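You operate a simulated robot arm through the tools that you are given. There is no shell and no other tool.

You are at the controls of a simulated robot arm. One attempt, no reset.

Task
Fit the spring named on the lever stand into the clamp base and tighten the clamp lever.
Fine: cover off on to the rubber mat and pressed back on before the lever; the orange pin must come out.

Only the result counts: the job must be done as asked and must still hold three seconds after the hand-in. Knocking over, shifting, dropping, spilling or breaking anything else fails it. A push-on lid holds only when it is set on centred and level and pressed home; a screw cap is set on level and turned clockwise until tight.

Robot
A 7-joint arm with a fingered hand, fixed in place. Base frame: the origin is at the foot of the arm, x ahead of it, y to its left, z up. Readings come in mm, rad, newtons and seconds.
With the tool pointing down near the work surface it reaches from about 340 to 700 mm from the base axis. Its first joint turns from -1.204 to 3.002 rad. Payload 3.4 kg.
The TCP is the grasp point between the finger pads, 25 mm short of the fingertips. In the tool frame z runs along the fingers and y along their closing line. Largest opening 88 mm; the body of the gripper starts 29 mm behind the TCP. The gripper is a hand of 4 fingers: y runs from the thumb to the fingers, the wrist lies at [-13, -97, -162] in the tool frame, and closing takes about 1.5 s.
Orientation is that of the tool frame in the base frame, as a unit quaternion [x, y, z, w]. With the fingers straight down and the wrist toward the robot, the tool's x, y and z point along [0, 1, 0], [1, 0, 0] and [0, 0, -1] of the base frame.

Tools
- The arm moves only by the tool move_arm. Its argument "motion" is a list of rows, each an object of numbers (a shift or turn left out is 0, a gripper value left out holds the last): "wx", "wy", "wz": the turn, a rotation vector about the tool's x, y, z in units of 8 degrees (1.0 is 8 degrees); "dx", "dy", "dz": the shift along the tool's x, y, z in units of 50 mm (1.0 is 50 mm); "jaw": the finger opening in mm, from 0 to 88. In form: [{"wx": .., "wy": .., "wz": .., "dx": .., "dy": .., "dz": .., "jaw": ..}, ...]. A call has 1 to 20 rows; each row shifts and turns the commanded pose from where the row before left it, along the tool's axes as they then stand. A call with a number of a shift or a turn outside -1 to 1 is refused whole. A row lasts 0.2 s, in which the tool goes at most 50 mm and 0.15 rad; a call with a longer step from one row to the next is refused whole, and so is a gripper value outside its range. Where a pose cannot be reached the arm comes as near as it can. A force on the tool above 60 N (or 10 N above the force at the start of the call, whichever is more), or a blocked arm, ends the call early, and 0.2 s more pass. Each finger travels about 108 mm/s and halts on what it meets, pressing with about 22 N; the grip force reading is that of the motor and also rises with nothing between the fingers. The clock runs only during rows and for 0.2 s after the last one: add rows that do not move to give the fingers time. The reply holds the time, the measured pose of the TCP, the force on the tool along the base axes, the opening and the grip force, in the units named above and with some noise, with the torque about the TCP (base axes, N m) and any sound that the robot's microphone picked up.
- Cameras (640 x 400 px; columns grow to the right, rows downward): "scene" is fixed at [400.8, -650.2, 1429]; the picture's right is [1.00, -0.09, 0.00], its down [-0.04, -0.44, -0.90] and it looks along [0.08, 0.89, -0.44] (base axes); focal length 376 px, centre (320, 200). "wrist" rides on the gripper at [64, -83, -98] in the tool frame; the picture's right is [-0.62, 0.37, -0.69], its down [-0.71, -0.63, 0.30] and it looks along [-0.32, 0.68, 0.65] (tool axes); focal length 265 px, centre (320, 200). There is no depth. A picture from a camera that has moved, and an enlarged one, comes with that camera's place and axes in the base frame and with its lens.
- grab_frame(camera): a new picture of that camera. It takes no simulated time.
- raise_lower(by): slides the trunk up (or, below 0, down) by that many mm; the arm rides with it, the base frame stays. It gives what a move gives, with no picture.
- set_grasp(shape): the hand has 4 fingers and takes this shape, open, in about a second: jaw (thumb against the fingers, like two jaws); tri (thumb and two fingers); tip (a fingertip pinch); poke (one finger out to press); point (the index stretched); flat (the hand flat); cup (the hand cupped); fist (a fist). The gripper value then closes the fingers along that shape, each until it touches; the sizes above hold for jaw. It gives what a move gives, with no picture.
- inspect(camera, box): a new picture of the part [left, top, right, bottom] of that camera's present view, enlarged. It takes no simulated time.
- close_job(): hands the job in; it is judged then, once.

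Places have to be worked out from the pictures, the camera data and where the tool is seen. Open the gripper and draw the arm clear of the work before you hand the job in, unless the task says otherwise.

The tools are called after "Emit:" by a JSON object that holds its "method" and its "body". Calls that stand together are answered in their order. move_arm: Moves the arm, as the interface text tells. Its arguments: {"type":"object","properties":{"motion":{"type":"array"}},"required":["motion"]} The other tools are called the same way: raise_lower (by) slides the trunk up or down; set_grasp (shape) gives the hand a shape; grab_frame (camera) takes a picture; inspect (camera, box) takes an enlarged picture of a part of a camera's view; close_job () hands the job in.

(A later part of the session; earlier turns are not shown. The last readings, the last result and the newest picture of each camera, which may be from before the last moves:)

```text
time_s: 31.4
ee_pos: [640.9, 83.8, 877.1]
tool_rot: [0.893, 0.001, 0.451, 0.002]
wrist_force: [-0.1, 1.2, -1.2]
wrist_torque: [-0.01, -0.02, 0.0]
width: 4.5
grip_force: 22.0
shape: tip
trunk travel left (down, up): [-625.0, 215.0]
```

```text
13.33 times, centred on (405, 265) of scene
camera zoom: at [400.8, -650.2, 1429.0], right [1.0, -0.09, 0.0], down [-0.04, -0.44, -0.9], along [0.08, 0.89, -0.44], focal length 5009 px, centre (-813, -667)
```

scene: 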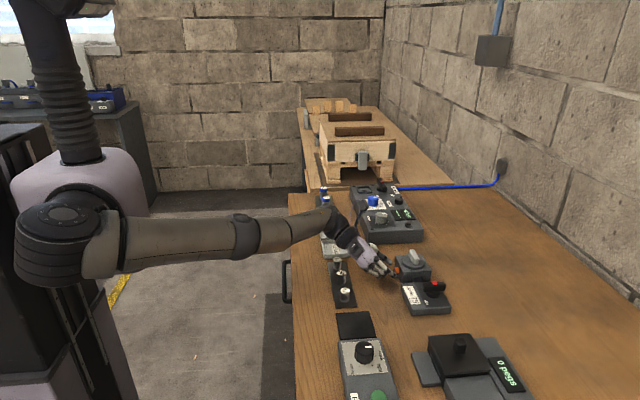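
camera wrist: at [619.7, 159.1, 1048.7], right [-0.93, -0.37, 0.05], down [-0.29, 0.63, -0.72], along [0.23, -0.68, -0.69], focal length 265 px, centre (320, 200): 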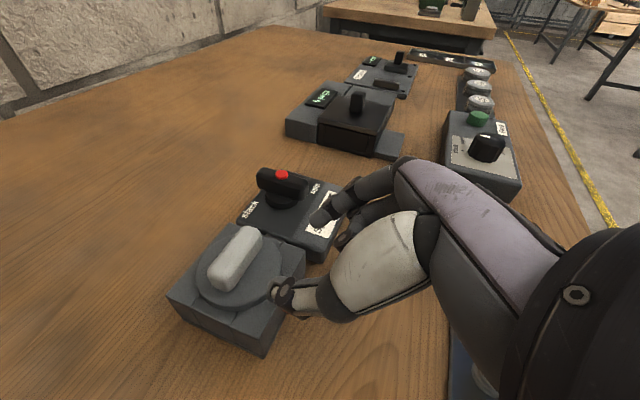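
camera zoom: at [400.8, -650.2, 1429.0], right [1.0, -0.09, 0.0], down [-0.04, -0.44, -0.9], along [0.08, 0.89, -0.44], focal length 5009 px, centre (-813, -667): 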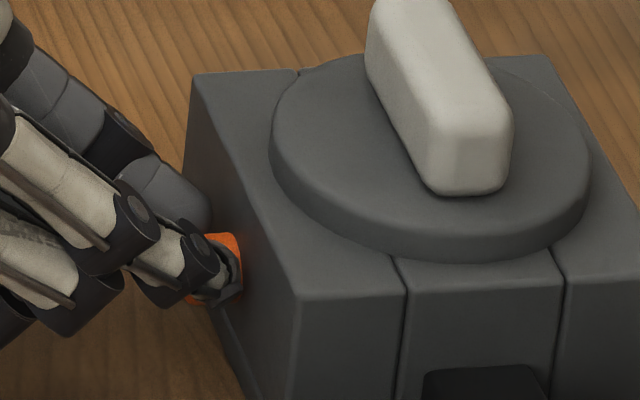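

The grip has stopped on the pin with 22 N. I pull straight back along −x in small steps.

Emit:
{"method": "move_arm", "body": {"motion": [{"dx": -0.036, "dz": -0.048}, {"dx": -0.048, "dz": -0.064}, {"dx": -0.048, "dz": -0.064}, {"dx": -0.048, "dz": -0.064}, {"dx": -0.048, "dz": -0.064}, {"dx": -0.048, "dz": -0.064}, {}]}}

Emit:
{"method": "inspect", "body": {"camera": "scene", "box": [380, 240, 430, 290]}}

Emit:
{"method": "inspect", "body": {"camera": "wrist", "box": [220, 180, 380, 340]}}

```text
time_s: 33.0
ee_pos: [616.7, 82.6, 876.1]
tool_rot: [0.893, 0.0, 0.45, 0.001]
wrist_force: [-0.2, -0.6, -1.0]
wrist_torque: [-0.01, -0.05, 0.02]
width: 4.5
grip_force: 21.9
shape: tip
trunk travel left (down, up): [-625.0, 215.0]
```

```text
8.00 times, centred on (405, 265) of scene
camera zoom: at [400.8, -650.2, 1429.0], right [1.0, -0.09, 0.0], down [-0.04, -0.44, -0.9], along [0.08, 0.89, -0.44], focal length 3005 px, centre (-360, -320)
```

zoom: 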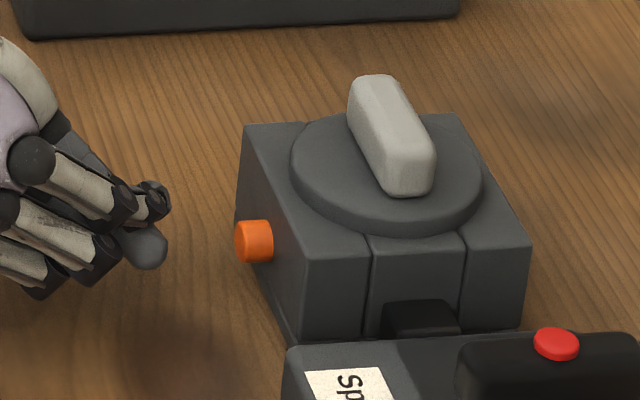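

```text
2.50 times, centred on (300, 260) of wrist
camera zoom: at [576.4, 165.7, 986.3], right [-0.93, -0.37, -0.08], down [-0.18, 0.63, -0.76], along [0.33, -0.69, -0.65], focal length 664 px, centre (370, 50)
```

zoom: 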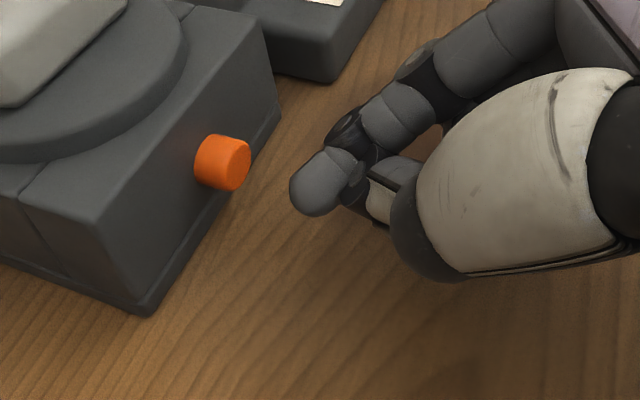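

The tips slid off the pin: only the rounded ends were on it. I'll regrip with the fingers nearly perpendicular to the pin axis, coming down at 45° from the −y side (which also suits the arm's reach). First I back away, up, and re-orient.

Emit:
{"method": "move_arm", "body": {"motion": [{"dx": 0.2, "dz": -0.35, "jaw": 30}, {"dx": 0.3, "dz": -0.4, "dy": 0.2}, {"dx": 0.3, "dz": -0.4, "dy": 0.2}, {"wx": 0.4, "wz": 0.54}, {"wx": 0.56, "wz": 0.75}, {"wx": 0.56, "wz": 0.75}, {"wx": 0.56, "wz": 0.75}, {"wx": 0.56, "wz": 0.75}, {"wx": 0.4, "wz": 0.54}, {"wx": 0.31, "wz": 0.44}, {}]}}

Emit:
{"method": "grab_frame", "body": {"camera": "scene"}}

```text
time_s: 35.5
ee_pos: [596.0, 63.6, 942.0]
tool_rot: [0.825, -0.172, 0.416, -0.342]
wrist_force: [0.3, 0.5, 0.0]
wrist_torque: [0.0, 0.01, 0.01]
width: 29.9
grip_force: 0.0
shape: tip
trunk travel left (down, up): [-625.0, 215.0]
```

```text
taken
```

scene: 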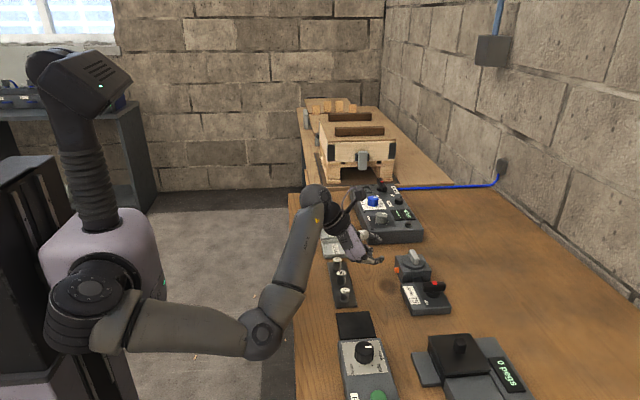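

Orientation is as computed. Now reduce the forward tilt from 53° to 20° in place.

Emit:
{"method": "move_arm", "body": {"motion": [{"wy": -0.6}, {"wy": -0.9}, {"wy": -0.9}, {"wy": -0.9}, {"wy": -0.6}, {"wy": -0.29}, {}]}}

Emit:
{"method": "grab_frame", "body": {"camera": "wrist"}}

Emit:
{"method": "inspect", "body": {"camera": "scene", "box": [320, 180, 440, 300]}}

```text
time_s: 37.0
ee_pos: [595.7, 62.1, 942.5]
tool_rot: [0.91, -0.067, 0.16, -0.376]
wrist_force: [-0.6, 1.0, -0.3]
wrist_torque: [0.0, 0.01, 0.05]
width: 29.9
grip_force: 0.0
shape: tip
trunk travel left (down, up): [-625.0, 215.0]
```

```text
taken
camera wrist: at [622.6, 39.1, 1082.2], right [-0.82, -0.57, 0.05], down [-0.57, 0.82, 0.07], along [-0.08, 0.03, -1.0], focal length 265 px, centre (320, 200)
```

wrist: 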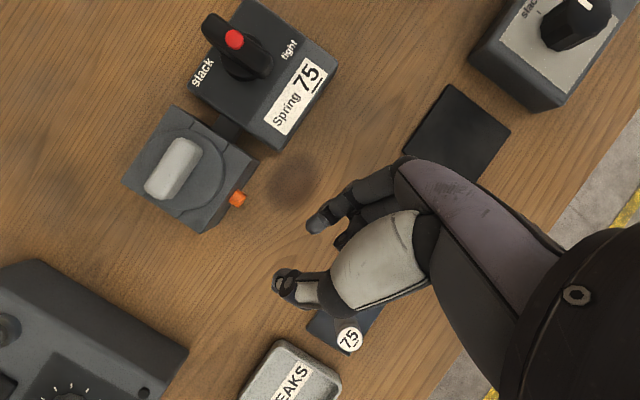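

```text
3.33 times, centred on (380, 240) of scene
camera zoom: at [400.8, -650.2, 1429.0], right [1.0, -0.09, 0.0], down [-0.04, -0.44, -0.9], along [0.08, 0.89, -0.44], focal length 1252 px, centre (120, 67)
```

zoom: 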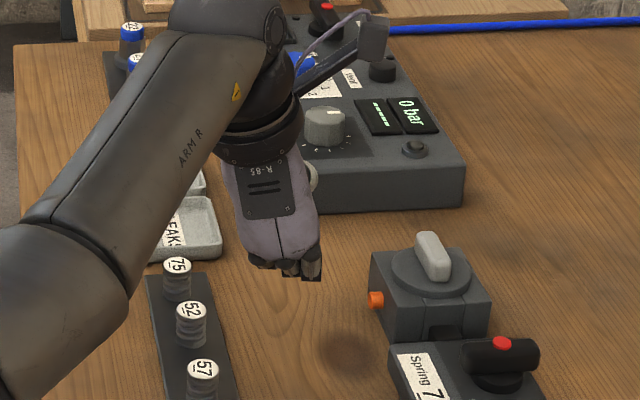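

The top-down view is very good. I refine the orientation (10° more roll, 8° less tilt) so the pads overlap the pin better, then descend to a pre-grasp 30 mm in front of the pin.

Emit:
{"method": "move_arm", "body": {"motion": [{"wx": 0.588, "wz": 0.215}, {"wx": 0.588, "wz": 0.215}, {"wy": -0.5}, {"wy": -0.5}, {"dx": 0.12, "dy": 0.3, "dz": 0.3}, {"dx": 0.12, "dy": 0.4, "dz": 0.4}, {"dx": 0.13, "dy": 0.34, "dz": 0.34}, {}]}}

Emit:
{"method": "inspect", "body": {"camera": "wrist", "box": [120, 100, 380, 320]}}

Emit:
{"method": "inspect", "body": {"camera": "scene", "box": [360, 220, 440, 300]}}

```text
time_s: 38.9
ee_pos: [625.3, 72.7, 871.5]
tool_rot: [0.882, -0.049, 0.093, -0.459]
wrist_force: [0.0, 0.1, 0.9]
wrist_torque: [-0.02, -0.02, 0.01]
width: 29.5
grip_force: 0.0
shape: tip
trunk travel left (down, up): [-625.0, 215.0]
```

```text
1.82 times, centred on (250, 210) of wrist
camera zoom: at [667.2, 29.2, 1003.9], right [-0.75, -0.66, 0.01], down [-0.64, 0.73, 0.26], along [-0.18, 0.19, -0.97], focal length 483 px, centre (447, 182)
```

zoom: 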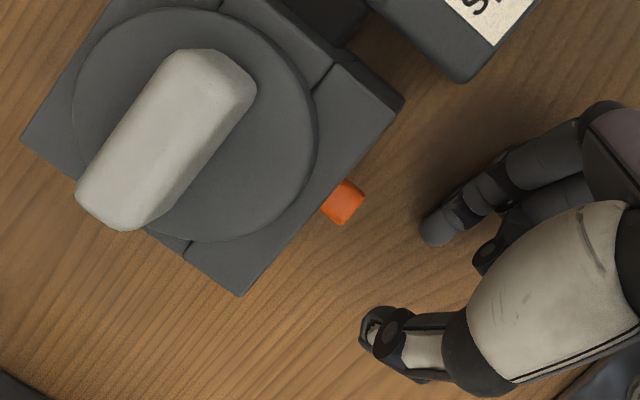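

```text
5.00 times, centred on (400, 260) of scene
camera zoom: at [400.8, -650.2, 1429.0], right [1.0, -0.09, 0.0], down [-0.04, -0.44, -0.9], along [0.08, 0.89, -0.44], focal length 1878 px, centre (-80, -100)
```

zoom: 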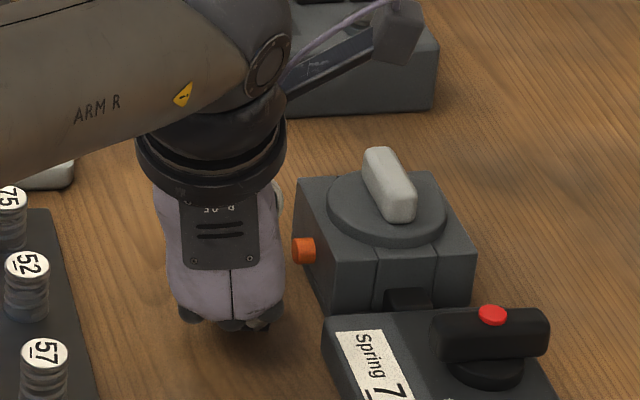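

From this view the pin axis is at y≈83.5, z≈863 with its face at x≈656. I advance in +x so the pin enters between thumb and index, in two stages.

Emit:
{"method": "move_arm", "body": {"motion": [{"dx": 0.12, "dz": 0.02, "dy": 0.015}, {"dx": 0.14, "dz": 0.02}, {"dx": 0.14}, {}]}}

Emit:
{"method": "inspect", "body": {"camera": "wrist", "box": [180, 140, 380, 310]}}

```text
time_s: 39.9
ee_pos: [645.6, 70.0, 872.2]
tool_rot: [0.883, -0.047, 0.092, -0.459]
wrist_force: [-0.2, 0.3, 0.0]
wrist_torque: [0.0, 0.02, 0.04]
width: 29.3
grip_force: 0.1
shape: tip
trunk travel left (down, up): [-625.0, 215.0]
```

```text
2.35 times, centred on (280, 225) of wrist
camera zoom: at [687.8, 26.9, 1004.5], right [-0.75, -0.66, 0.02], down [-0.64, 0.73, 0.26], along [-0.18, 0.18, -0.97], focal length 624 px, centre (414, 141)
```

zoom: 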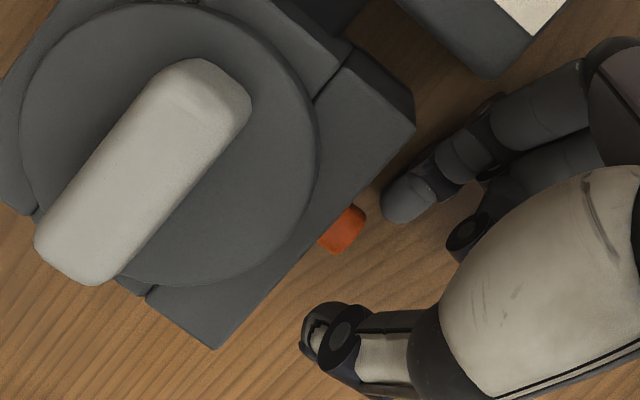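

The path is clear; the pin will sit between the tips after ~8.5 mm more in x.

Emit:
{"method": "move_arm", "body": {"motion": [{"dx": 0.08, "dy": 0.0}, {"dx": 0.09}, {}]}}

Emit:
{"method": "inspect", "body": {"camera": "wrist", "box": [200, 140, 360, 300]}}

Emit:
{"method": "inspect", "body": {"camera": "scene", "box": [380, 240, 430, 290]}}

```text
time_s: 40.6
ee_pos: [650.1, 68.4, 874.5]
tool_rot: [0.883, -0.048, 0.091, -0.459]
wrist_force: [-8.9, 0.9, -2.4]
wrist_torque: [0.06, 0.16, -0.28]
width: 30.3
grip_force: 0.0
shape: tip
trunk travel left (down, up): [-625.0, 215.0]
```

```text
2.50 times, centred on (280, 220) of wrist
camera zoom: at [693.6, 24.7, 1005.9], right [-0.75, -0.66, 0.02], down [-0.64, 0.73, 0.26], along [-0.18, 0.18, -0.97], focal length 664 px, centre (420, 150)
```

zoom: 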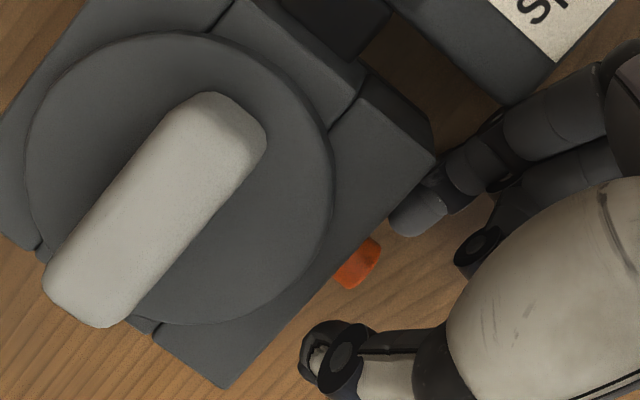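

```text
8.00 times, centred on (405, 265) of scene
camera zoom: at [400.8, -650.2, 1429.0], right [1.0, -0.09, 0.0], down [-0.04, -0.44, -0.9], along [0.08, 0.89, -0.44], focal length 3005 px, centre (-360, -320)
```

zoom: 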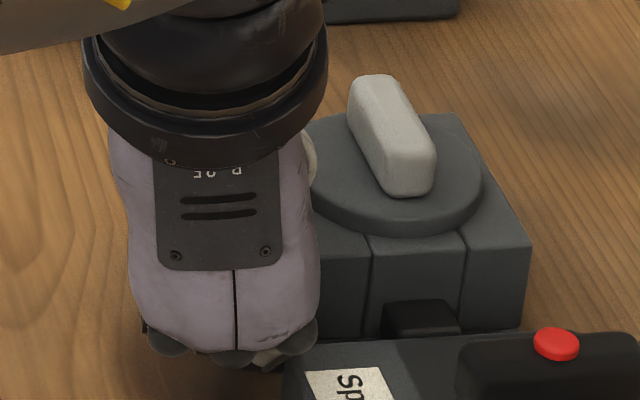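

The index finger's middle segment touched the block (8.9 N). I back off 5 mm, tilt 8° so the finger root leans away from the block, and re-advance gently.

Emit:
{"method": "move_arm", "body": {"motion": [{"dx": -0.1}, {"wy": 0.5}, {"wy": 0.5}, {"dz": 0.07, "dy": 0.016}, {"dx": 0.06}, {}]}}

Emit:
{"method": "inspect", "body": {"camera": "wrist", "box": [200, 140, 360, 300]}}

```text
time_s: 42.0
ee_pos: [651.9, 70.4, 873.1]
tool_rot: [0.874, -0.079, 0.153, -0.453]
wrist_force: [-0.6, -0.2, 0.0]
wrist_torque: [0.01, 0.05, -0.07]
width: 30.0
grip_force: 0.0
shape: tip
trunk travel left (down, up): [-625.0, 215.0]
```

```text
2.50 times, centred on (280, 220) of wrist
camera zoom: at [678.8, 22.6, 1007.4], right [-0.82, -0.57, -0.05], down [-0.57, 0.8, 0.21], along [-0.08, 0.2, -0.98], focal length 664 px, centre (420, 150)
```

zoom: 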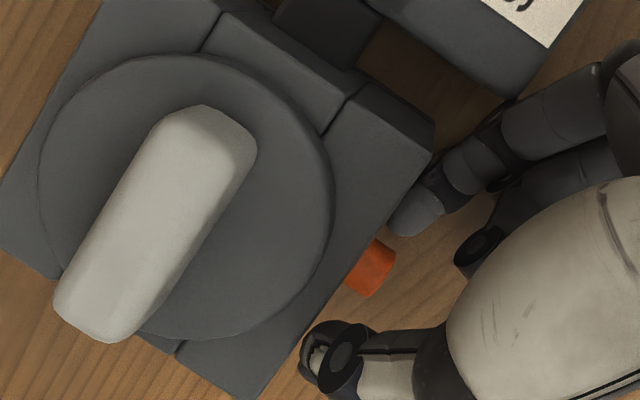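

No contact now and the pin (P≈(658, 84, 863)) is between the pads. Close the pinch.

Emit:
{"method": "move_arm", "body": {"motion": [{"jaw": 20}, {"jaw": 12}, {"jaw": 5}, {"jaw": 0}, {}, {}, {}, {}]}}

Emit:
{"method": "inspect", "body": {"camera": "wrist", "box": [220, 160, 340, 280]}}

```text
time_s: 43.9
ee_pos: [652.5, 68.7, 873.5]
tool_rot: [0.874, -0.08, 0.153, -0.454]
wrist_force: [-1.3, -2.8, -1.3]
wrist_torque: [-0.01, 0.01, -0.02]
width: 5.7
grip_force: 22.1
shape: tip
trunk travel left (down, up): [-625.0, 215.0]
```

```text
3.33 times, centred on (280, 220) of wrist
camera zoom: at [679.1, 21.9, 1007.2], right [-0.82, -0.57, -0.05], down [-0.57, 0.8, 0.21], along [-0.08, 0.2, -0.98], focal length 885 px, centre (453, 133)
```

zoom: 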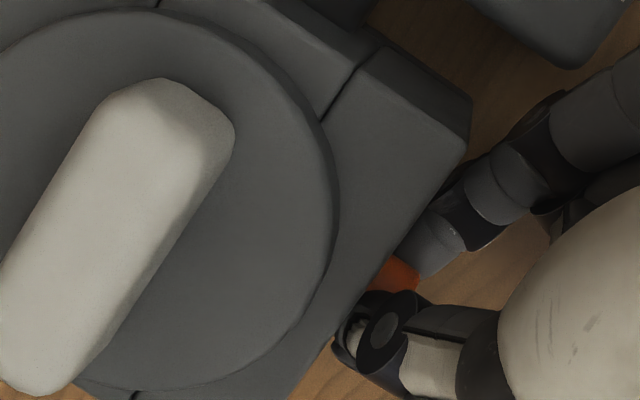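

Now both fingers hold the pin well inside the pads (width 5.7, 22 N). I pull −x gently by 8 mm and check.

Emit:
{"method": "move_arm", "body": {"motion": [{"dx": -0.03, "dz": -0.011}, {"dx": -0.04, "dz": -0.014}, {"dx": -0.04, "dz": -0.014}, {"dx": -0.04, "dz": -0.014}]}}

Emit:
{"method": "inspect", "body": {"camera": "wrist", "box": [220, 160, 340, 280]}}

```text
time_s: 44.9
ee_pos: [643.1, 70.3, 873.3]
tool_rot: [0.873, -0.08, 0.154, -0.455]
wrist_force: [1.5, -1.5, 3.8]
wrist_torque: [0.23, -0.09, 0.02]
width: 6.5
grip_force: 21.8
shape: tip
trunk travel left (down, up): [-625.0, 215.0]
```

```text
3.33 times, centred on (280, 220) of wrist
camera zoom: at [669.8, 23.1, 1006.8], right [-0.82, -0.57, -0.05], down [-0.57, 0.8, 0.21], along [-0.08, 0.2, -0.98], focal length 885 px, centre (453, 133)
```

zoom: 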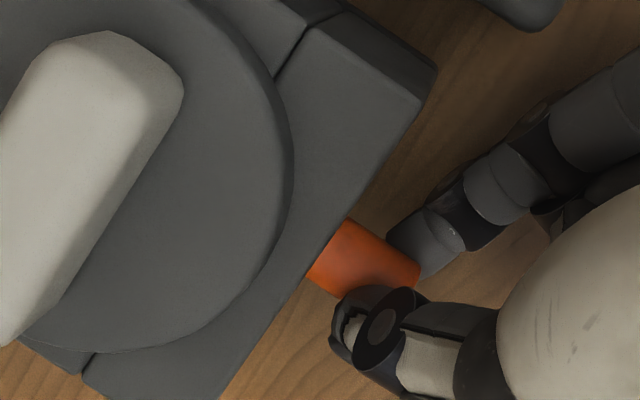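

The pin is coming out with the hand. Continue pulling another 30 mm straight back.

Emit:
{"method": "move_arm", "body": {"motion": [{"dx": -0.04, "dz": -0.014}, {"dx": -0.05, "dz": -0.018}, {"dx": -0.05, "dz": -0.018}, {"dx": -0.05, "dz": -0.018}, {"dx": -0.05, "dz": -0.018}, {"dx": -0.06, "dz": -0.022}, {"dx": -0.06, "dz": -0.022}, {"dx": -0.06, "dz": -0.022}, {"dx": -0.06, "dz": -0.022}, {}]}}

Emit:
{"method": "inspect", "body": {"camera": "wrist", "box": [180, 140, 380, 310]}}

Emit:
{"method": "inspect", "body": {"camera": "scene", "box": [370, 230, 440, 300]}}

```text
time_s: 47.0
ee_pos: [618.2, 70.0, 869.8]
tool_rot: [0.874, -0.08, 0.154, -0.454]
wrist_force: [-0.5, -0.3, -0.8]
wrist_torque: [0.0, -0.01, -0.01]
width: 5.0
grip_force: 22.0
shape: tip
trunk travel left (down, up): [-625.0, 215.0]
```

```text
2.35 times, centred on (280, 225) of wrist
camera zoom: at [646.2, 22.4, 1004.0], right [-0.82, -0.57, -0.05], down [-0.57, 0.8, 0.21], along [-0.08, 0.2, -0.98], focal length 624 px, centre (414, 141)
```

zoom: 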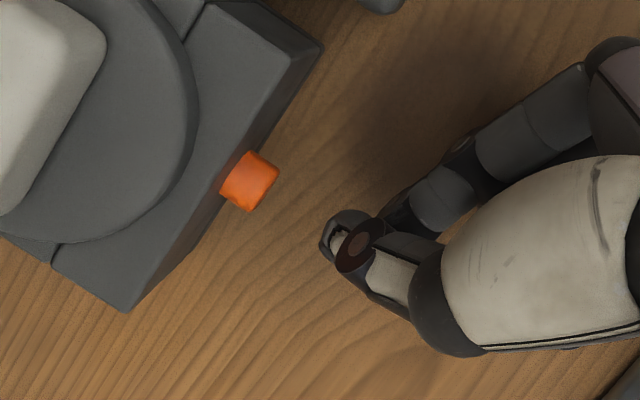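

```text
5.71 times, centred on (405, 265) of scene
camera zoom: at [400.8, -650.2, 1429.0], right [1.0, -0.09, 0.0], down [-0.04, -0.44, -0.9], along [0.08, 0.89, -0.44], focal length 2147 px, centre (-166, -171)
```

zoom: 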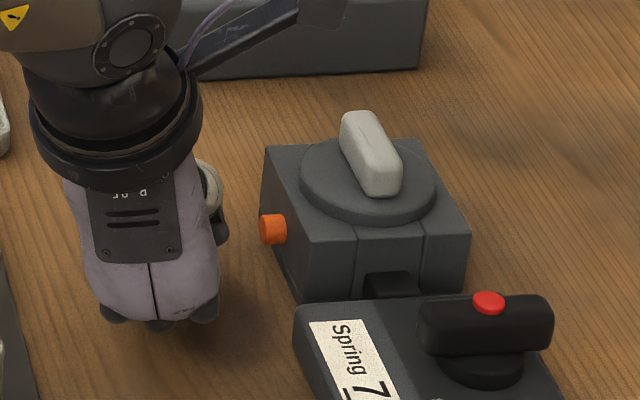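

The pin followed for ~9 mm and then the fingers slipped and it went back. I'll regrip, pull ~9 mm, then regrip deeper on the exposed part. First open and return to the grip position.

Emit:
{"method": "move_arm", "body": {"motion": [{"jaw": 30}, {}, {}, {"dx": 0.12, "dz": 0.04, "dy": -0.058}, {"dx": 0.16, "dz": 0.05}, {"dx": 0.16, "dz": 0.05}, {"dx": 0.12, "dz": 0.04}, {"dx": 0.09, "dz": 0.025}, {}]}}

Emit:
{"method": "inspect", "body": {"camera": "wrist", "box": [220, 160, 340, 280]}}

```text
time_s: 49.0
ee_pos: [651.9, 71.6, 873.4]
tool_rot: [0.874, -0.079, 0.152, -0.454]
wrist_force: [-1.8, -0.6, 0.8]
wrist_torque: [-0.02, -0.01, -0.04]
width: 29.7
grip_force: 0.1
shape: tip
trunk travel left (down, up): [-625.0, 215.0]
```

```text
3.33 times, centred on (280, 220) of wrist
camera zoom: at [679.3, 24.6, 1008.3], right [-0.82, -0.57, -0.05], down [-0.57, 0.8, 0.21], along [-0.08, 0.2, -0.98], focal length 885 px, centre (453, 133)
```

zoom: 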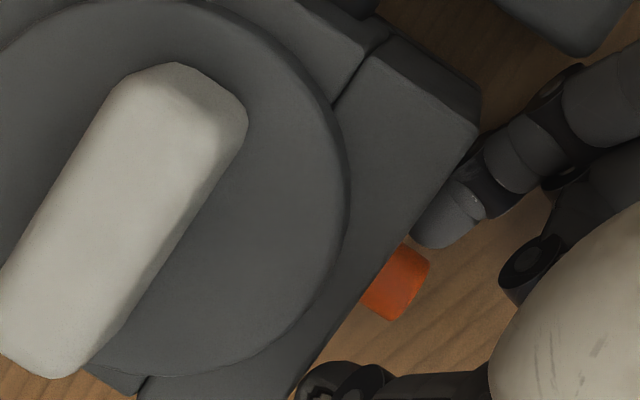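

Pin in place between the pads again; close and pull 9 mm very slowly.

Emit:
{"method": "move_arm", "body": {"motion": [{"jaw": 20}, {"jaw": 12}, {"jaw": 5}, {"jaw": 0}, {}, {}, {}, {}, {"dx": -0.02, "dz": -0.007}, {"dx": -0.03, "dz": -0.011}, {"dx": -0.03, "dz": -0.011}, {"dx": -0.03, "dz": -0.011}, {"dx": -0.03, "dz": -0.011}, {"dx": -0.03, "dz": -0.011}, {}]}}

Emit:
{"method": "inspect", "body": {"camera": "wrist", "box": [220, 160, 340, 280]}}

```text
time_s: 52.2
ee_pos: [645.2, 72.1, 874.4]
tool_rot: [0.875, -0.08, 0.152, -0.453]
wrist_force: [0.9, 5.8, -3.8]
wrist_torque: [0.16, 0.01, 0.02]
width: 8.9
grip_force: 22.1
shape: tip
trunk travel left (down, up): [-625.0, 215.0]
```

```text
3.33 times, centred on (280, 220) of wrist
camera zoom: at [672.0, 24.9, 1008.2], right [-0.82, -0.57, -0.05], down [-0.57, 0.8, 0.21], along [-0.08, 0.2, -0.98], focal length 885 px, centre (453, 133)
```

zoom: 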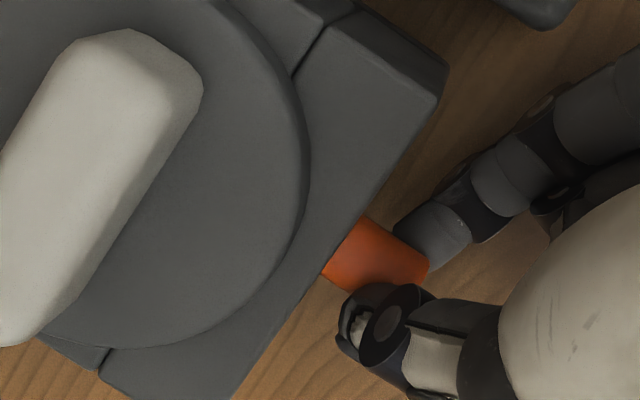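

The pin is out a further ~8 mm. I open the fingers to see whether it stays there before regripping deeper.

Emit:
{"method": "move_arm", "body": {"motion": [{"jaw": 14}, {"jaw": 22}, {"jaw": 30}, {}, {}]}}

Emit:
{"method": "inspect", "body": {"camera": "wrist", "box": [220, 160, 340, 280]}}

```text
time_s: 53.5
ee_pos: [644.3, 71.9, 875.3]
tool_rot: [0.874, -0.08, 0.154, -0.453]
wrist_force: [0.1, -0.2, -0.3]
wrist_torque: [0.0, 0.01, -0.02]
width: 29.5
grip_force: 0.0
shape: tip
trunk travel left (down, up): [-625.0, 215.0]
```

```text
3.33 times, centred on (280, 220) of wrist
camera zoom: at [671.3, 23.6, 1009.2], right [-0.82, -0.57, -0.05], down [-0.57, 0.8, 0.21], along [-0.08, 0.2, -0.98], focal length 885 px, centre (453, 133)
```

zoom: 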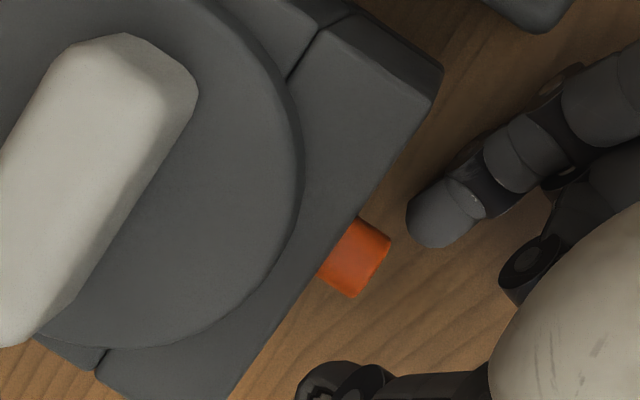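

The pin is spring-loaded: it slid back when released. I need a firmer grip and a longer pull, so I put the pin deeper between the pads (5 mm further along the fingers).

Emit:
{"method": "move_arm", "body": {"motion": [{"dx": 0.04, "dy": 0.03, "dz": 0.07}, {"dx": 0.04, "dy": 0.036, "dz": 0.07}, {"dx": 0.03}, {}]}}

Emit:
{"method": "inspect", "body": {"camera": "wrist", "box": [220, 160, 340, 280]}}

```text
time_s: 54.5
ee_pos: [649.9, 72.8, 870.0]
tool_rot: [0.874, -0.079, 0.153, -0.455]
wrist_force: [-0.8, -0.4, 3.4]
wrist_torque: [0.02, 0.01, 0.01]
width: 28.2
grip_force: 0.1
shape: tip
trunk travel left (down, up): [-625.0, 215.0]
```

```text
3.33 times, centred on (280, 220) of wrist
camera zoom: at [677.5, 25.3, 1004.4], right [-0.82, -0.57, -0.05], down [-0.57, 0.8, 0.21], along [-0.08, 0.2, -0.98], focal length 885 px, centre (453, 133)
```

zoom: 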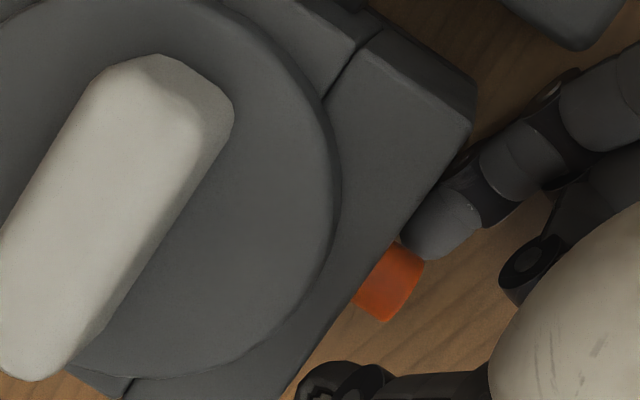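

A slight upward contact (3.4 N), probably the index near the table; closing will lift it. Close, then pull slowly 20 mm.

Emit:
{"method": "move_arm", "body": {"motion": [{"jaw": 18, "dy": -0.02}, {"jaw": 10}, {"jaw": 4}, {"jaw": 0}, {}, {}, {}, {}]}}

Emit:
{"method": "inspect", "body": {"camera": "wrist", "box": [220, 160, 340, 280]}}

```text
time_s: 56.2
ee_pos: [652.6, 75.2, 868.4]
tool_rot: [0.875, -0.08, 0.152, -0.453]
wrist_force: [-0.3, 9.9, -9.2]
wrist_torque: [-0.04, 0.14, 0.02]
width: 9.4
grip_force: 21.6
shape: tip
trunk travel left (down, up): [-625.0, 215.0]
```

```text
3.33 times, centred on (280, 220) of wrist
camera zoom: at [679.6, 28.4, 1002.6], right [-0.82, -0.57, -0.04], down [-0.57, 0.8, 0.21], along [-0.09, 0.2, -0.98], focal length 885 px, centre (453, 133)
```

zoom: 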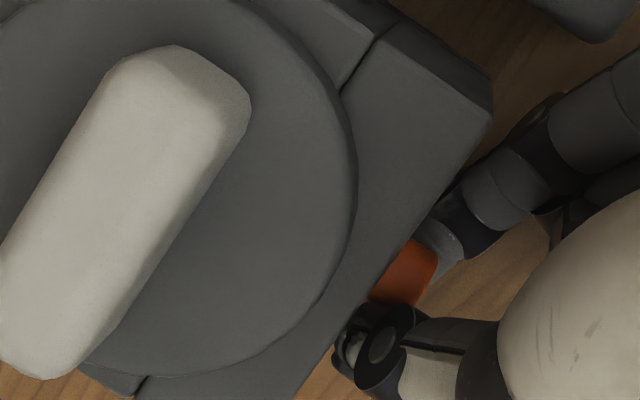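

The grip is deeper but loads the arm ~13 N along the fingers. I relax it by following 3 mm along the fingers, then pull −x in small steps.

Emit:
{"method": "move_arm", "body": {"motion": [{"dz": 0.05}, {}, {"dx": -0.02, "dz": -0.007}, {"dx": -0.03, "dz": -0.011}, {"dx": -0.03, "dz": -0.011}, {"dx": -0.03, "dz": -0.011}, {"dx": -0.03, "dz": -0.011}, {"dx": -0.03, "dz": -0.011}]}}

Emit:
{"method": "inspect", "body": {"camera": "wrist", "box": [220, 160, 340, 280]}}

```text
time_s: 58.0
ee_pos: [643.9, 77.4, 867.2]
tool_rot: [0.874, -0.081, 0.154, -0.453]
wrist_force: [0.7, 1.5, -4.1]
wrist_torque: [-0.07, 0.06, -0.02]
width: 9.8
grip_force: 22.0
shape: tip
trunk travel left (down, up): [-625.0, 215.0]
```

```text
3.33 times, centred on (280, 220) of wrist
camera zoom: at [670.7, 29.4, 1002.1], right [-0.82, -0.57, -0.05], down [-0.57, 0.8, 0.21], along [-0.08, 0.2, -0.98], focal length 885 px, centre (453, 133)
```

zoom: 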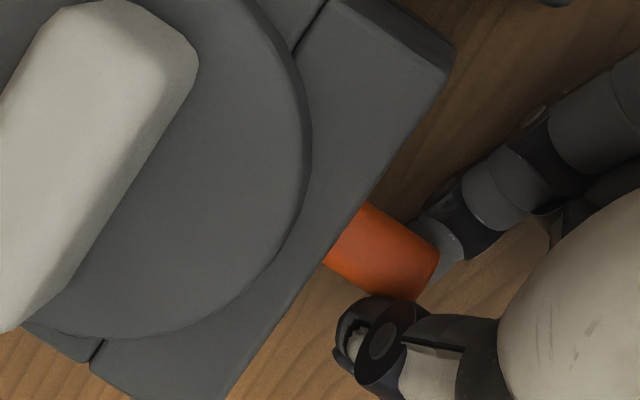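

The pin follows firmly now. I keep pulling back slowly with the same grip, another 12 mm, and check again.

Emit:
{"method": "move_arm", "body": {"motion": [{"dx": -0.03, "dz": -0.011}, {"dx": -0.03, "dz": -0.011}, {"dx": -0.03, "dz": -0.011}, {"dx": -0.03, "dz": -0.011}, {"dx": -0.03, "dz": -0.011}, {"dx": -0.03, "dz": -0.011}, {"dx": -0.03, "dz": -0.011}]}}

Emit:
{"method": "inspect", "body": {"camera": "wrist", "box": [220, 160, 340, 280]}}

```text
time_s: 59.6
ee_pos: [632.5, 75.7, 868.6]
tool_rot: [0.875, -0.079, 0.153, -0.453]
wrist_force: [-0.1, 0.8, -0.9]
wrist_torque: [-0.01, -0.01, 0.04]
width: 8.6
grip_force: 21.9
shape: tip
trunk travel left (down, up): [-625.0, 215.0]
```

```text
3.33 times, centred on (280, 220) of wrist
camera zoom: at [659.2, 28.2, 1003.1], right [-0.82, -0.57, -0.05], down [-0.57, 0.8, 0.21], along [-0.08, 0.2, -0.98], focal length 885 px, centre (453, 133)
```

zoom: 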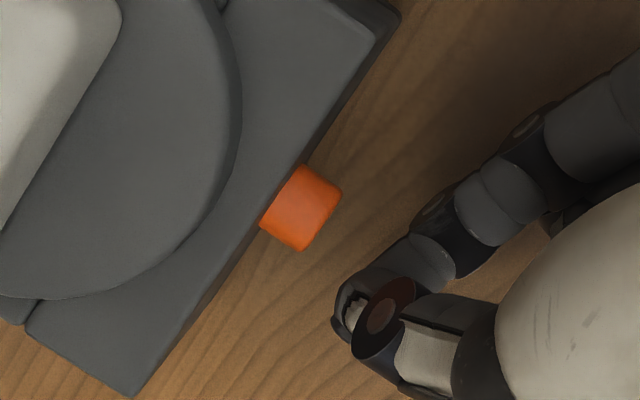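

It slipped again and the pin sprang back; its face shows x≈657 as before. I look closely at the pin for any feature that tells how it is released.

Emit:
{"method": "inspect", "body": {"camera": "wrist", "box": [250, 175, 300, 225]}}

Emit:
{"method": "inspect", "body": {"camera": "scene", "box": [388, 250, 418, 280]}}

```text
8.00 times, centred on (275, 200) of wrist
camera zoom: at [659.2, 28.2, 1003.1], right [-0.82, -0.57, -0.05], down [-0.57, 0.8, 0.21], along [-0.08, 0.2, -0.98], focal length 2123 px, centre (680, 200)
```

zoom: 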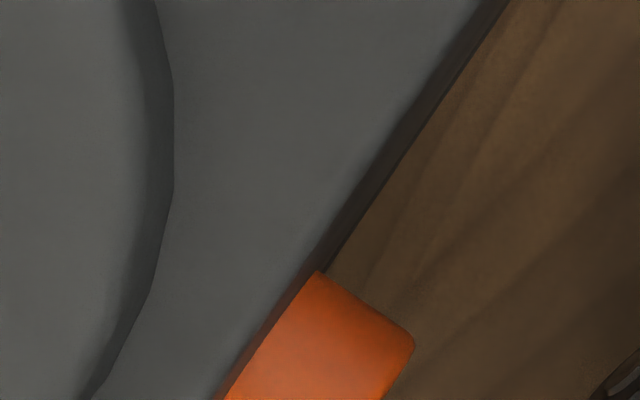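

```text
13.33 times, centred on (403, 265) of scene
camera zoom: at [400.8, -650.2, 1429.0], right [1.0, -0.09, 0.0], down [-0.04, -0.44, -0.9], along [0.08, 0.89, -0.44], focal length 5009 px, centre (-787, -667)
```

zoom: 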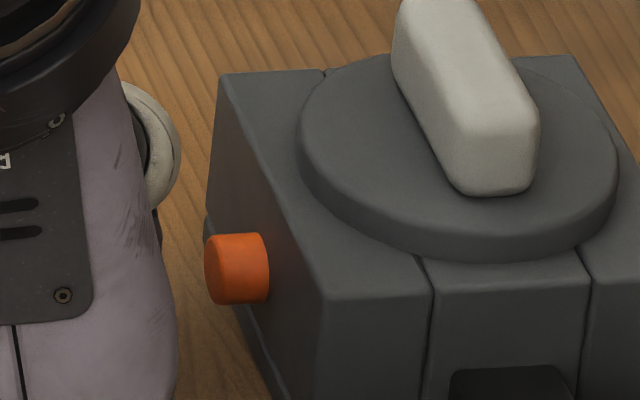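

The pin looks plain and is back at its original protrusion. I regrip deep and then pull in small increments, reading the force each time to understand what holds it.

Emit:
{"method": "move_arm", "body": {"motion": [{"jaw": 28}, {}, {}, {"dx": 0.1, "dz": 0.035}, {"dx": 0.14, "dz": 0.05}, {"dx": 0.12, "dz": 0.045}, {"dx": 0.02, "dz": 0.005}, {}, {"jaw": 18}, {"jaw": 10}, {"jaw": 4}, {"jaw": 0}, {}, {}, {}, {}]}}

Emit:
{"method": "inspect", "body": {"camera": "wrist", "box": [220, 160, 340, 280]}}

```text
time_s: 63.0
ee_pos: [652.3, 77.6, 867.6]
tool_rot: [0.875, -0.08, 0.152, -0.453]
wrist_force: [-0.5, 9.7, -6.7]
wrist_torque: [-0.01, 0.1, 0.01]
width: 9.5
grip_force: 21.8
shape: tip
trunk travel left (down, up): [-625.0, 215.0]
```

```text
3.33 times, centred on (280, 220) of wrist
camera zoom: at [679.5, 30.6, 1001.6], right [-0.82, -0.57, -0.04], down [-0.57, 0.8, 0.21], along [-0.09, 0.2, -0.98], focal length 885 px, centre (453, 133)
```

zoom: 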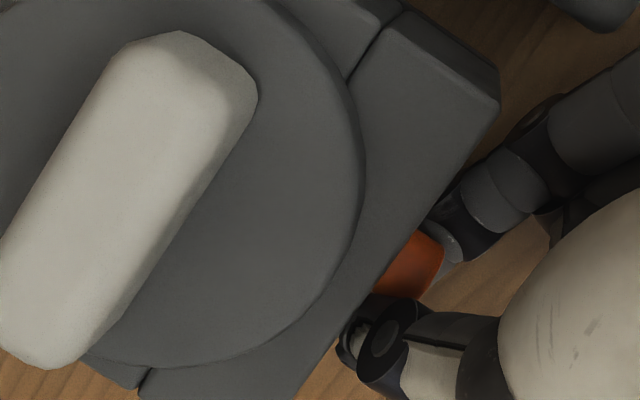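

Deep grip established again. Pull 4 mm and read.

Emit:
{"method": "move_arm", "body": {"motion": [{"dz": 0.03}, {"dx": -0.02, "dz": -0.007}, {"dx": -0.03, "dz": -0.011}, {"dx": -0.03, "dz": -0.011}]}}

Emit:
{"method": "move_arm", "body": {"motion": [{"dx": -0.03, "dz": -0.011}, {"dx": -0.03, "dz": -0.011}]}}

Emit:
{"method": "move_arm", "body": {"motion": [{"dx": -0.03, "dz": -0.011}]}}

Emit:
{"method": "move_arm", "body": {"motion": [{"dx": -0.03, "dz": -0.011}]}}

Emit:
{"method": "inspect", "body": {"camera": "wrist", "box": [220, 160, 340, 280]}}

```text
time_s: 64.0
ee_pos: [650.2, 79.1, 866.9]
tool_rot: [0.875, -0.08, 0.154, -0.452]
wrist_force: [0.3, 5.7, -5.3]
wrist_torque: [-0.01, 0.05, -0.01]
width: 9.2
grip_force: 21.9
shape: tip
trunk travel left (down, up): [-625.0, 215.0]
```

```text
time_s: 64.7
ee_pos: [646.6, 79.2, 867.4]
tool_rot: [0.875, -0.08, 0.153, -0.453]
wrist_force: [0.9, 4.2, -3.3]
wrist_torque: [-0.04, 0.04, 0.03]
width: 9.2
grip_force: 22.2
shape: tip
trunk travel left (down, up): [-625.0, 215.0]
```

```text
time_s: 65.0
ee_pos: [645.6, 78.2, 866.8]
tool_rot: [0.874, -0.081, 0.153, -0.454]
wrist_force: [1.3, 5.1, -6.1]
wrist_torque: [-0.06, 0.07, 0.03]
width: 9.2
grip_force: 21.7
shape: tip
trunk travel left (down, up): [-625.0, 215.0]
```

```text
time_s: 65.5
ee_pos: [641.2, 78.6, 867.6]
tool_rot: [0.875, -0.08, 0.153, -0.453]
wrist_force: [0.8, 4.3, -5.0]
wrist_torque: [-0.06, 0.1, -0.02]
width: 9.1
grip_force: 22.1
shape: tip
trunk travel left (down, up): [-625.0, 215.0]
```

```text
3.33 times, centred on (280, 220) of wrist
camera zoom: at [670.0, 31.0, 1001.4], right [-0.82, -0.57, -0.05], down [-0.57, 0.8, 0.21], along [-0.08, 0.2, -0.98], focal length 885 px, centre (453, 133)
```

zoom: 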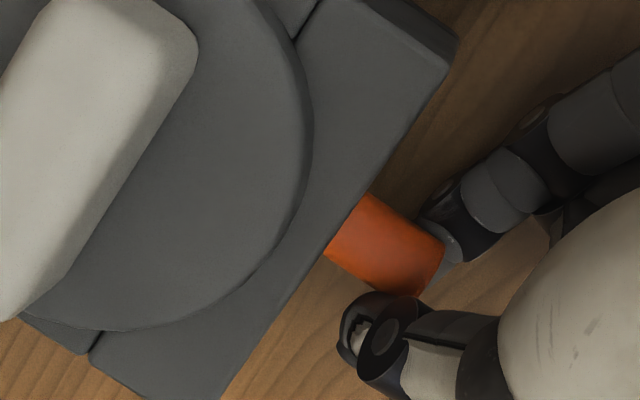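

The pulling force is only ~1 N at ~9 mm out. Continue in 1.5 mm steps with readings.

Emit:
{"method": "move_arm", "body": {"motion": [{"dx": -0.03, "dz": -0.011}]}}

Emit:
{"method": "move_arm", "body": {"motion": [{"dx": -0.03, "dz": -0.011}]}}

Emit:
{"method": "inspect", "body": {"camera": "wrist", "box": [220, 160, 340, 280]}}

Emit:
{"method": "move_arm", "body": {"motion": [{"dx": -0.03, "dz": -0.011}]}}

Emit:
{"method": "move_arm", "body": {"motion": [{"dx": -0.03, "dz": -0.011}]}}

Emit:
{"method": "inspect", "body": {"camera": "wrist", "box": [220, 160, 340, 280]}}

```text
time_s: 65.8
ee_pos: [640.8, 78.0, 866.3]
tool_rot: [0.875, -0.079, 0.152, -0.453]
wrist_force: [2.1, 5.3, -4.8]
wrist_torque: [0.0, 0.04, -0.02]
width: 9.2
grip_force: 21.8
shape: tip
trunk travel left (down, up): [-625.0, 215.0]
```

```text
time_s: 66.2
ee_pos: [642.0, 78.0, 867.9]
tool_rot: [0.875, -0.08, 0.153, -0.453]
wrist_force: [4.4, 6.0, -3.9]
wrist_torque: [-0.06, 0.0, 0.01]
width: 9.5
grip_force: 21.5
shape: tip
trunk travel left (down, up): [-625.0, 215.0]
```

```text
3.33 times, centred on (280, 220) of wrist
camera zoom: at [667.5, 30.9, 1001.1], right [-0.82, -0.57, -0.05], down [-0.57, 0.8, 0.21], along [-0.08, 0.2, -0.98], focal length 885 px, centre (453, 133)
```

zoom: 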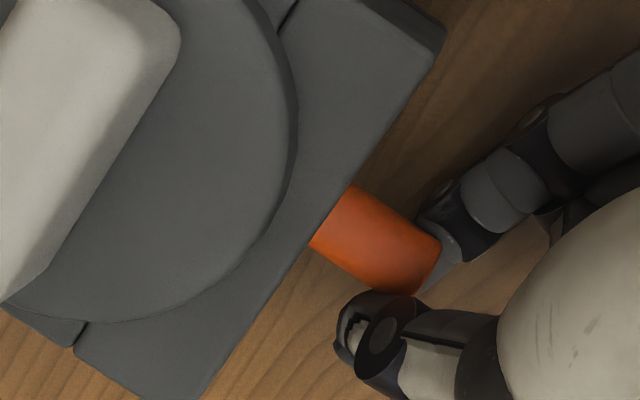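

```text
time_s: 66.7
ee_pos: [639.5, 78.0, 868.1]
tool_rot: [0.874, -0.079, 0.152, -0.454]
wrist_force: [9.6, 6.3, -3.6]
wrist_torque: [-0.06, -0.04, -0.03]
width: 9.4
grip_force: 21.7
shape: tip
trunk travel left (down, up): [-625.0, 215.0]
```

```text
time_s: 67.0
ee_pos: [638.8, 78.8, 868.1]
tool_rot: [0.874, -0.08, 0.153, -0.454]
wrist_force: [12.1, 8.4, -2.9]
wrist_torque: [-0.08, -0.09, -0.09]
width: 9.4
grip_force: 21.8
shape: tip
trunk travel left (down, up): [-625.0, 215.0]
```

```text
3.33 times, centred on (280, 220) of wrist
camera zoom: at [664.9, 31.0, 1000.4], right [-0.82, -0.57, -0.05], down [-0.57, 0.8, 0.21], along [-0.08, 0.2, -0.98], focal length 885 px, centre (453, 133)
```

zoom: 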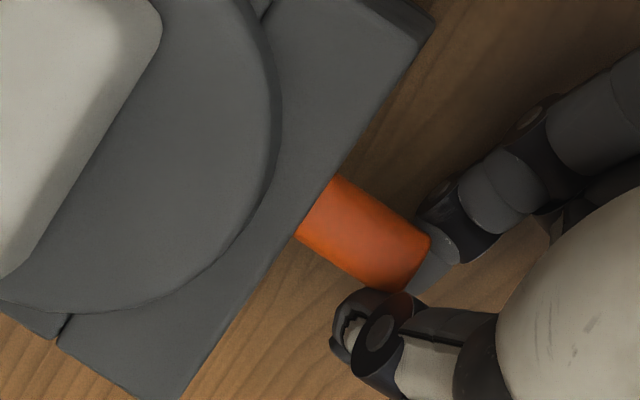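

Force now climbs (12 N) — the pin has reached a stop at about 13 mm out, with no latch heard. I look closely at the exposed shaft for a clue.

Emit:
{"method": "inspect", "body": {"camera": "wrist", "box": [265, 185, 325, 245]}}

Emit:
{"method": "inspect", "body": {"camera": "scene", "box": [388, 250, 428, 290]}}

```text
6.67 times, centred on (295, 215) of wrist
camera zoom: at [664.9, 31.0, 1000.4], right [-0.82, -0.57, -0.05], down [-0.57, 0.8, 0.21], along [-0.08, 0.2, -0.98], focal length 1769 px, centre (487, 100)
```

zoom: 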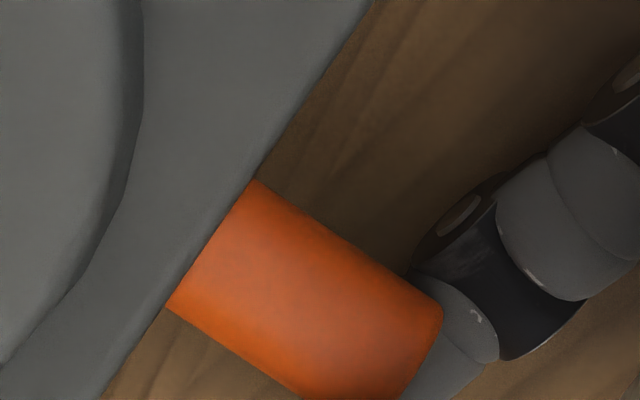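

```text
10.00 times, centred on (408, 270) of scene
camera zoom: at [400.8, -650.2, 1429.0], right [1.0, -0.09, 0.0], down [-0.04, -0.44, -0.9], along [0.08, 0.89, -0.44], focal length 3757 px, centre (-560, -500)
```

zoom: 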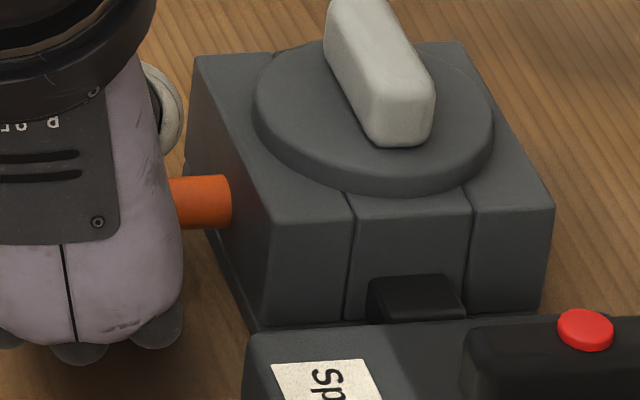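

A plain shaft. I keep pulling in small steps to see whether it releases with more force.

Emit:
{"method": "move_arm", "body": {"motion": [{"dx": -0.03, "dz": -0.011}]}}

Emit:
{"method": "move_arm", "body": {"motion": [{"dx": -0.03, "dz": -0.011}]}}

Emit:
{"method": "inspect", "body": {"camera": "wrist", "box": [220, 160, 340, 280]}}

```text
time_s: 67.5
ee_pos: [633.9, 77.1, 867.1]
tool_rot: [0.874, -0.081, 0.154, -0.453]
wrist_force: [0.1, -0.7, 0.0]
wrist_torque: [0.0, -0.01, -0.01]
width: 7.6
grip_force: 22.0
shape: tip
trunk travel left (down, up): [-625.0, 215.0]
```

```text
time_s: 67.8
ee_pos: [633.4, 76.9, 867.1]
tool_rot: [0.874, -0.08, 0.154, -0.454]
wrist_force: [-0.4, 0.2, 0.9]
wrist_torque: [0.03, 0.0, -0.01]
width: 7.7
grip_force: 22.1
shape: tip
trunk travel left (down, up): [-625.0, 215.0]
```

```text
3.33 times, centred on (280, 220) of wrist
camera zoom: at [659.3, 30.0, 1001.6], right [-0.82, -0.57, -0.05], down [-0.57, 0.8, 0.21], along [-0.08, 0.2, -0.98], focal length 885 px, centre (453, 133)
```

zoom: 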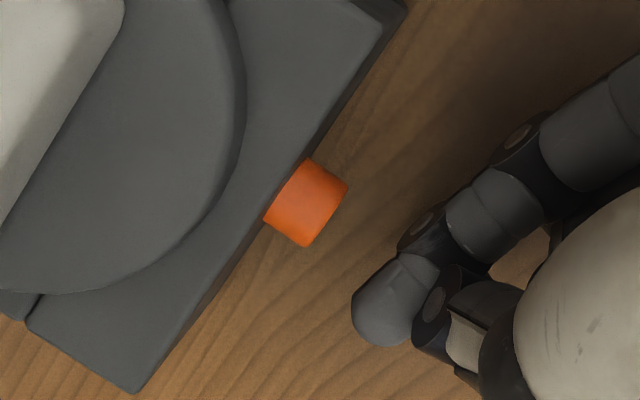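

The pin stops at ~13 mm and springs back, so it's a spring plunger; pulling it to its stop may already have freed the cover. I test by gripping the cover handle: retreat, rise, and turn the hand back to the standard pose with a 20° sideways roll (for reach).

Emit:
{"method": "move_arm", "body": {"motion": [{"dx": -0.25, "dz": -0.09}, {"dx": -0.25, "dz": -0.09}, {"dx": 0.12, "dy": -0.49, "dz": -0.33}, {"dx": 0.12, "dy": -0.49, "dz": -0.33}, {"dx": 0.12, "dy": -0.49, "dz": -0.33}, {"dx": 0.12, "dy": -0.49, "dz": -0.33}, {}]}}

Emit:
{"method": "move_arm", "body": {"motion": [{"wx": -0.116, "wy": -0.41, "wz": -0.885}, {"wx": -0.116, "wy": -0.41, "wz": -0.885}, {"wx": -0.116, "wy": -0.41, "wz": -0.885}, {"wx": -0.116, "wy": -0.41, "wz": -0.885}, {"wx": -0.116, "wy": -0.41, "wz": -0.885}, {"wx": -0.116, "wy": -0.41, "wz": -0.885}, {"wx": -0.116, "wy": -0.41, "wz": -0.885}, {"wx": -0.116, "wy": -0.41, "wz": -0.885}, {"wx": -0.116, "wy": -0.41, "wz": -0.885}, {"wx": -0.116, "wy": -0.41, "wz": -0.885}, {"wx": -0.116, "wy": -0.41, "wz": -0.885}, {"wx": -0.116, "wy": -0.41, "wz": -0.885}, {"wx": -0.116, "wy": -0.41, "wz": -0.885}, {}]}}

Emit:
{"method": "set_grasp", "body": {"shape": "jaw"}}

Emit:
{"method": "grab_frame", "body": {"camera": "wrist"}}

Emit:
{"method": "grab_frame", "body": {"camera": "scene"}}

```text
time_s: 69.5
ee_pos: [608.8, 74.8, 989.5]
tool_rot: [0.872, -0.087, 0.153, -0.458]
wrist_force: [-0.4, -0.8, -0.5]
wrist_torque: [0.0, 0.01, 0.0]
width: 7.9
grip_force: 21.5
shape: tip
trunk travel left (down, up): [-625.0, 215.0]
```

```text
time_s: 72.5
ee_pos: [607.3, 77.3, 989.4]
tool_rot: [0.697, 0.696, 0.122, -0.123]
wrist_force: [-0.2, -0.2, -0.2]
wrist_torque: [0.02, -0.04, 0.04]
width: 7.9
grip_force: 22.1
shape: tip
trunk travel left (down, up): [-625.0, 215.0]
```

```text
time_s: 73.3
ee_pos: [605.9, 77.5, 988.6]
tool_rot: [0.697, 0.695, 0.124, -0.123]
wrist_force: [0.4, 0.4, -0.4]
wrist_torque: [0.01, 0.01, -0.02]
width: 87.8
grip_force: 0.0
shape: jaw
trunk travel left (down, up): [-625.0, 215.0]
```

```text
taken
camera wrist: at [522.5, 102.0, 1102.9], right [0.37, -0.82, 0.44], down [-0.63, -0.57, -0.53], along [0.68, -0.08, -0.73], focal length 265 px, centre (320, 200)
```

wrist: 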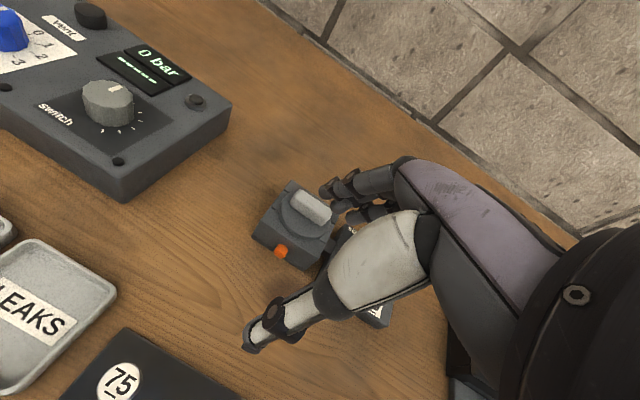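

```text
taken
```

scene: 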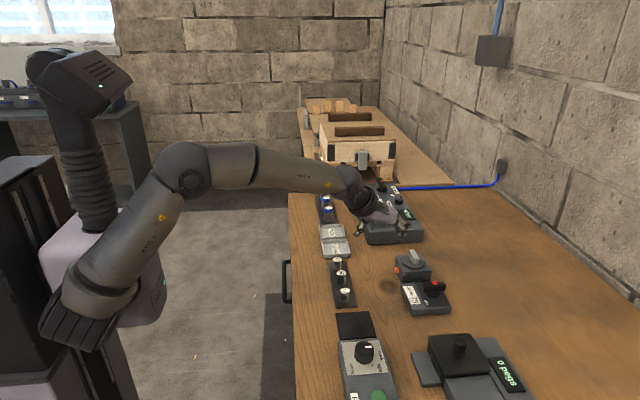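

The arm is comfortable in this pose. I go above the lid at about (699.5, 83, 960) with the jaw at 44 mm.

Emit:
{"method": "move_arm", "body": {"motion": [{"dy": 0.3, "jaw": 44}, {"dy": 0.45}, {"dy": 0.45, "dx": -0.04, "dz": 0.15}, {"dy": 0.4, "dx": -0.05, "dz": 0.2}, {"dy": 0.27, "dz": 0.22}, {}]}}

Emit:
{"method": "inspect", "body": {"camera": "wrist", "box": [200, 100, 440, 340]}}

Emit:
{"method": "inspect", "body": {"camera": "scene", "box": [370, 210, 460, 290]}}

```text
time_s: 74.8
ee_pos: [698.1, 82.0, 960.5]
tool_rot: [0.697, 0.696, 0.122, -0.122]
wrist_force: [0.0, -0.3, 0.5]
wrist_torque: [0.0, -0.01, 0.01]
width: 44.2
grip_force: 0.0
shape: jaw
trunk travel left (down, up): [-625.0, 215.0]
```

```text
1.67 times, centred on (320, 220) of wrist
camera zoom: at [616.0, 106.3, 1074.7], right [0.37, -0.82, 0.44], down [-0.63, -0.57, -0.53], along [0.68, -0.08, -0.73], focal length 442 px, centre (320, 167)
```

zoom: 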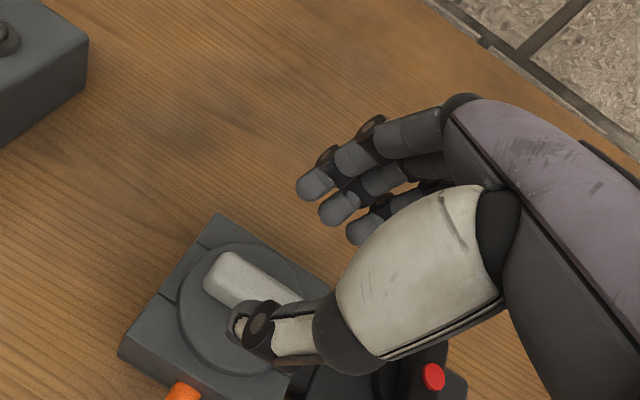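

```text
5.00 times, centred on (415, 250) of scene
camera zoom: at [400.8, -650.2, 1429.0], right [1.0, -0.09, 0.0], down [-0.04, -0.44, -0.9], along [0.08, 0.89, -0.44], focal length 1878 px, centre (-155, -50)
```

zoom: 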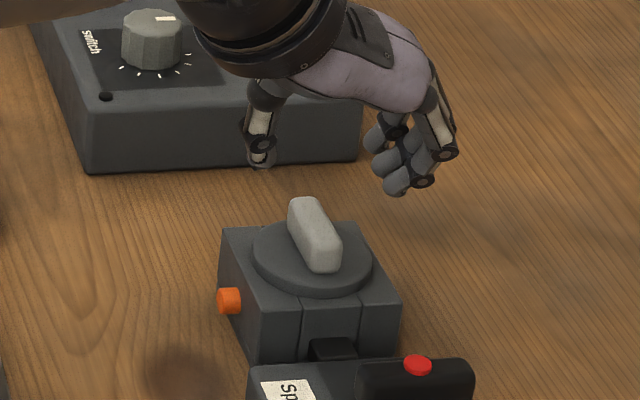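

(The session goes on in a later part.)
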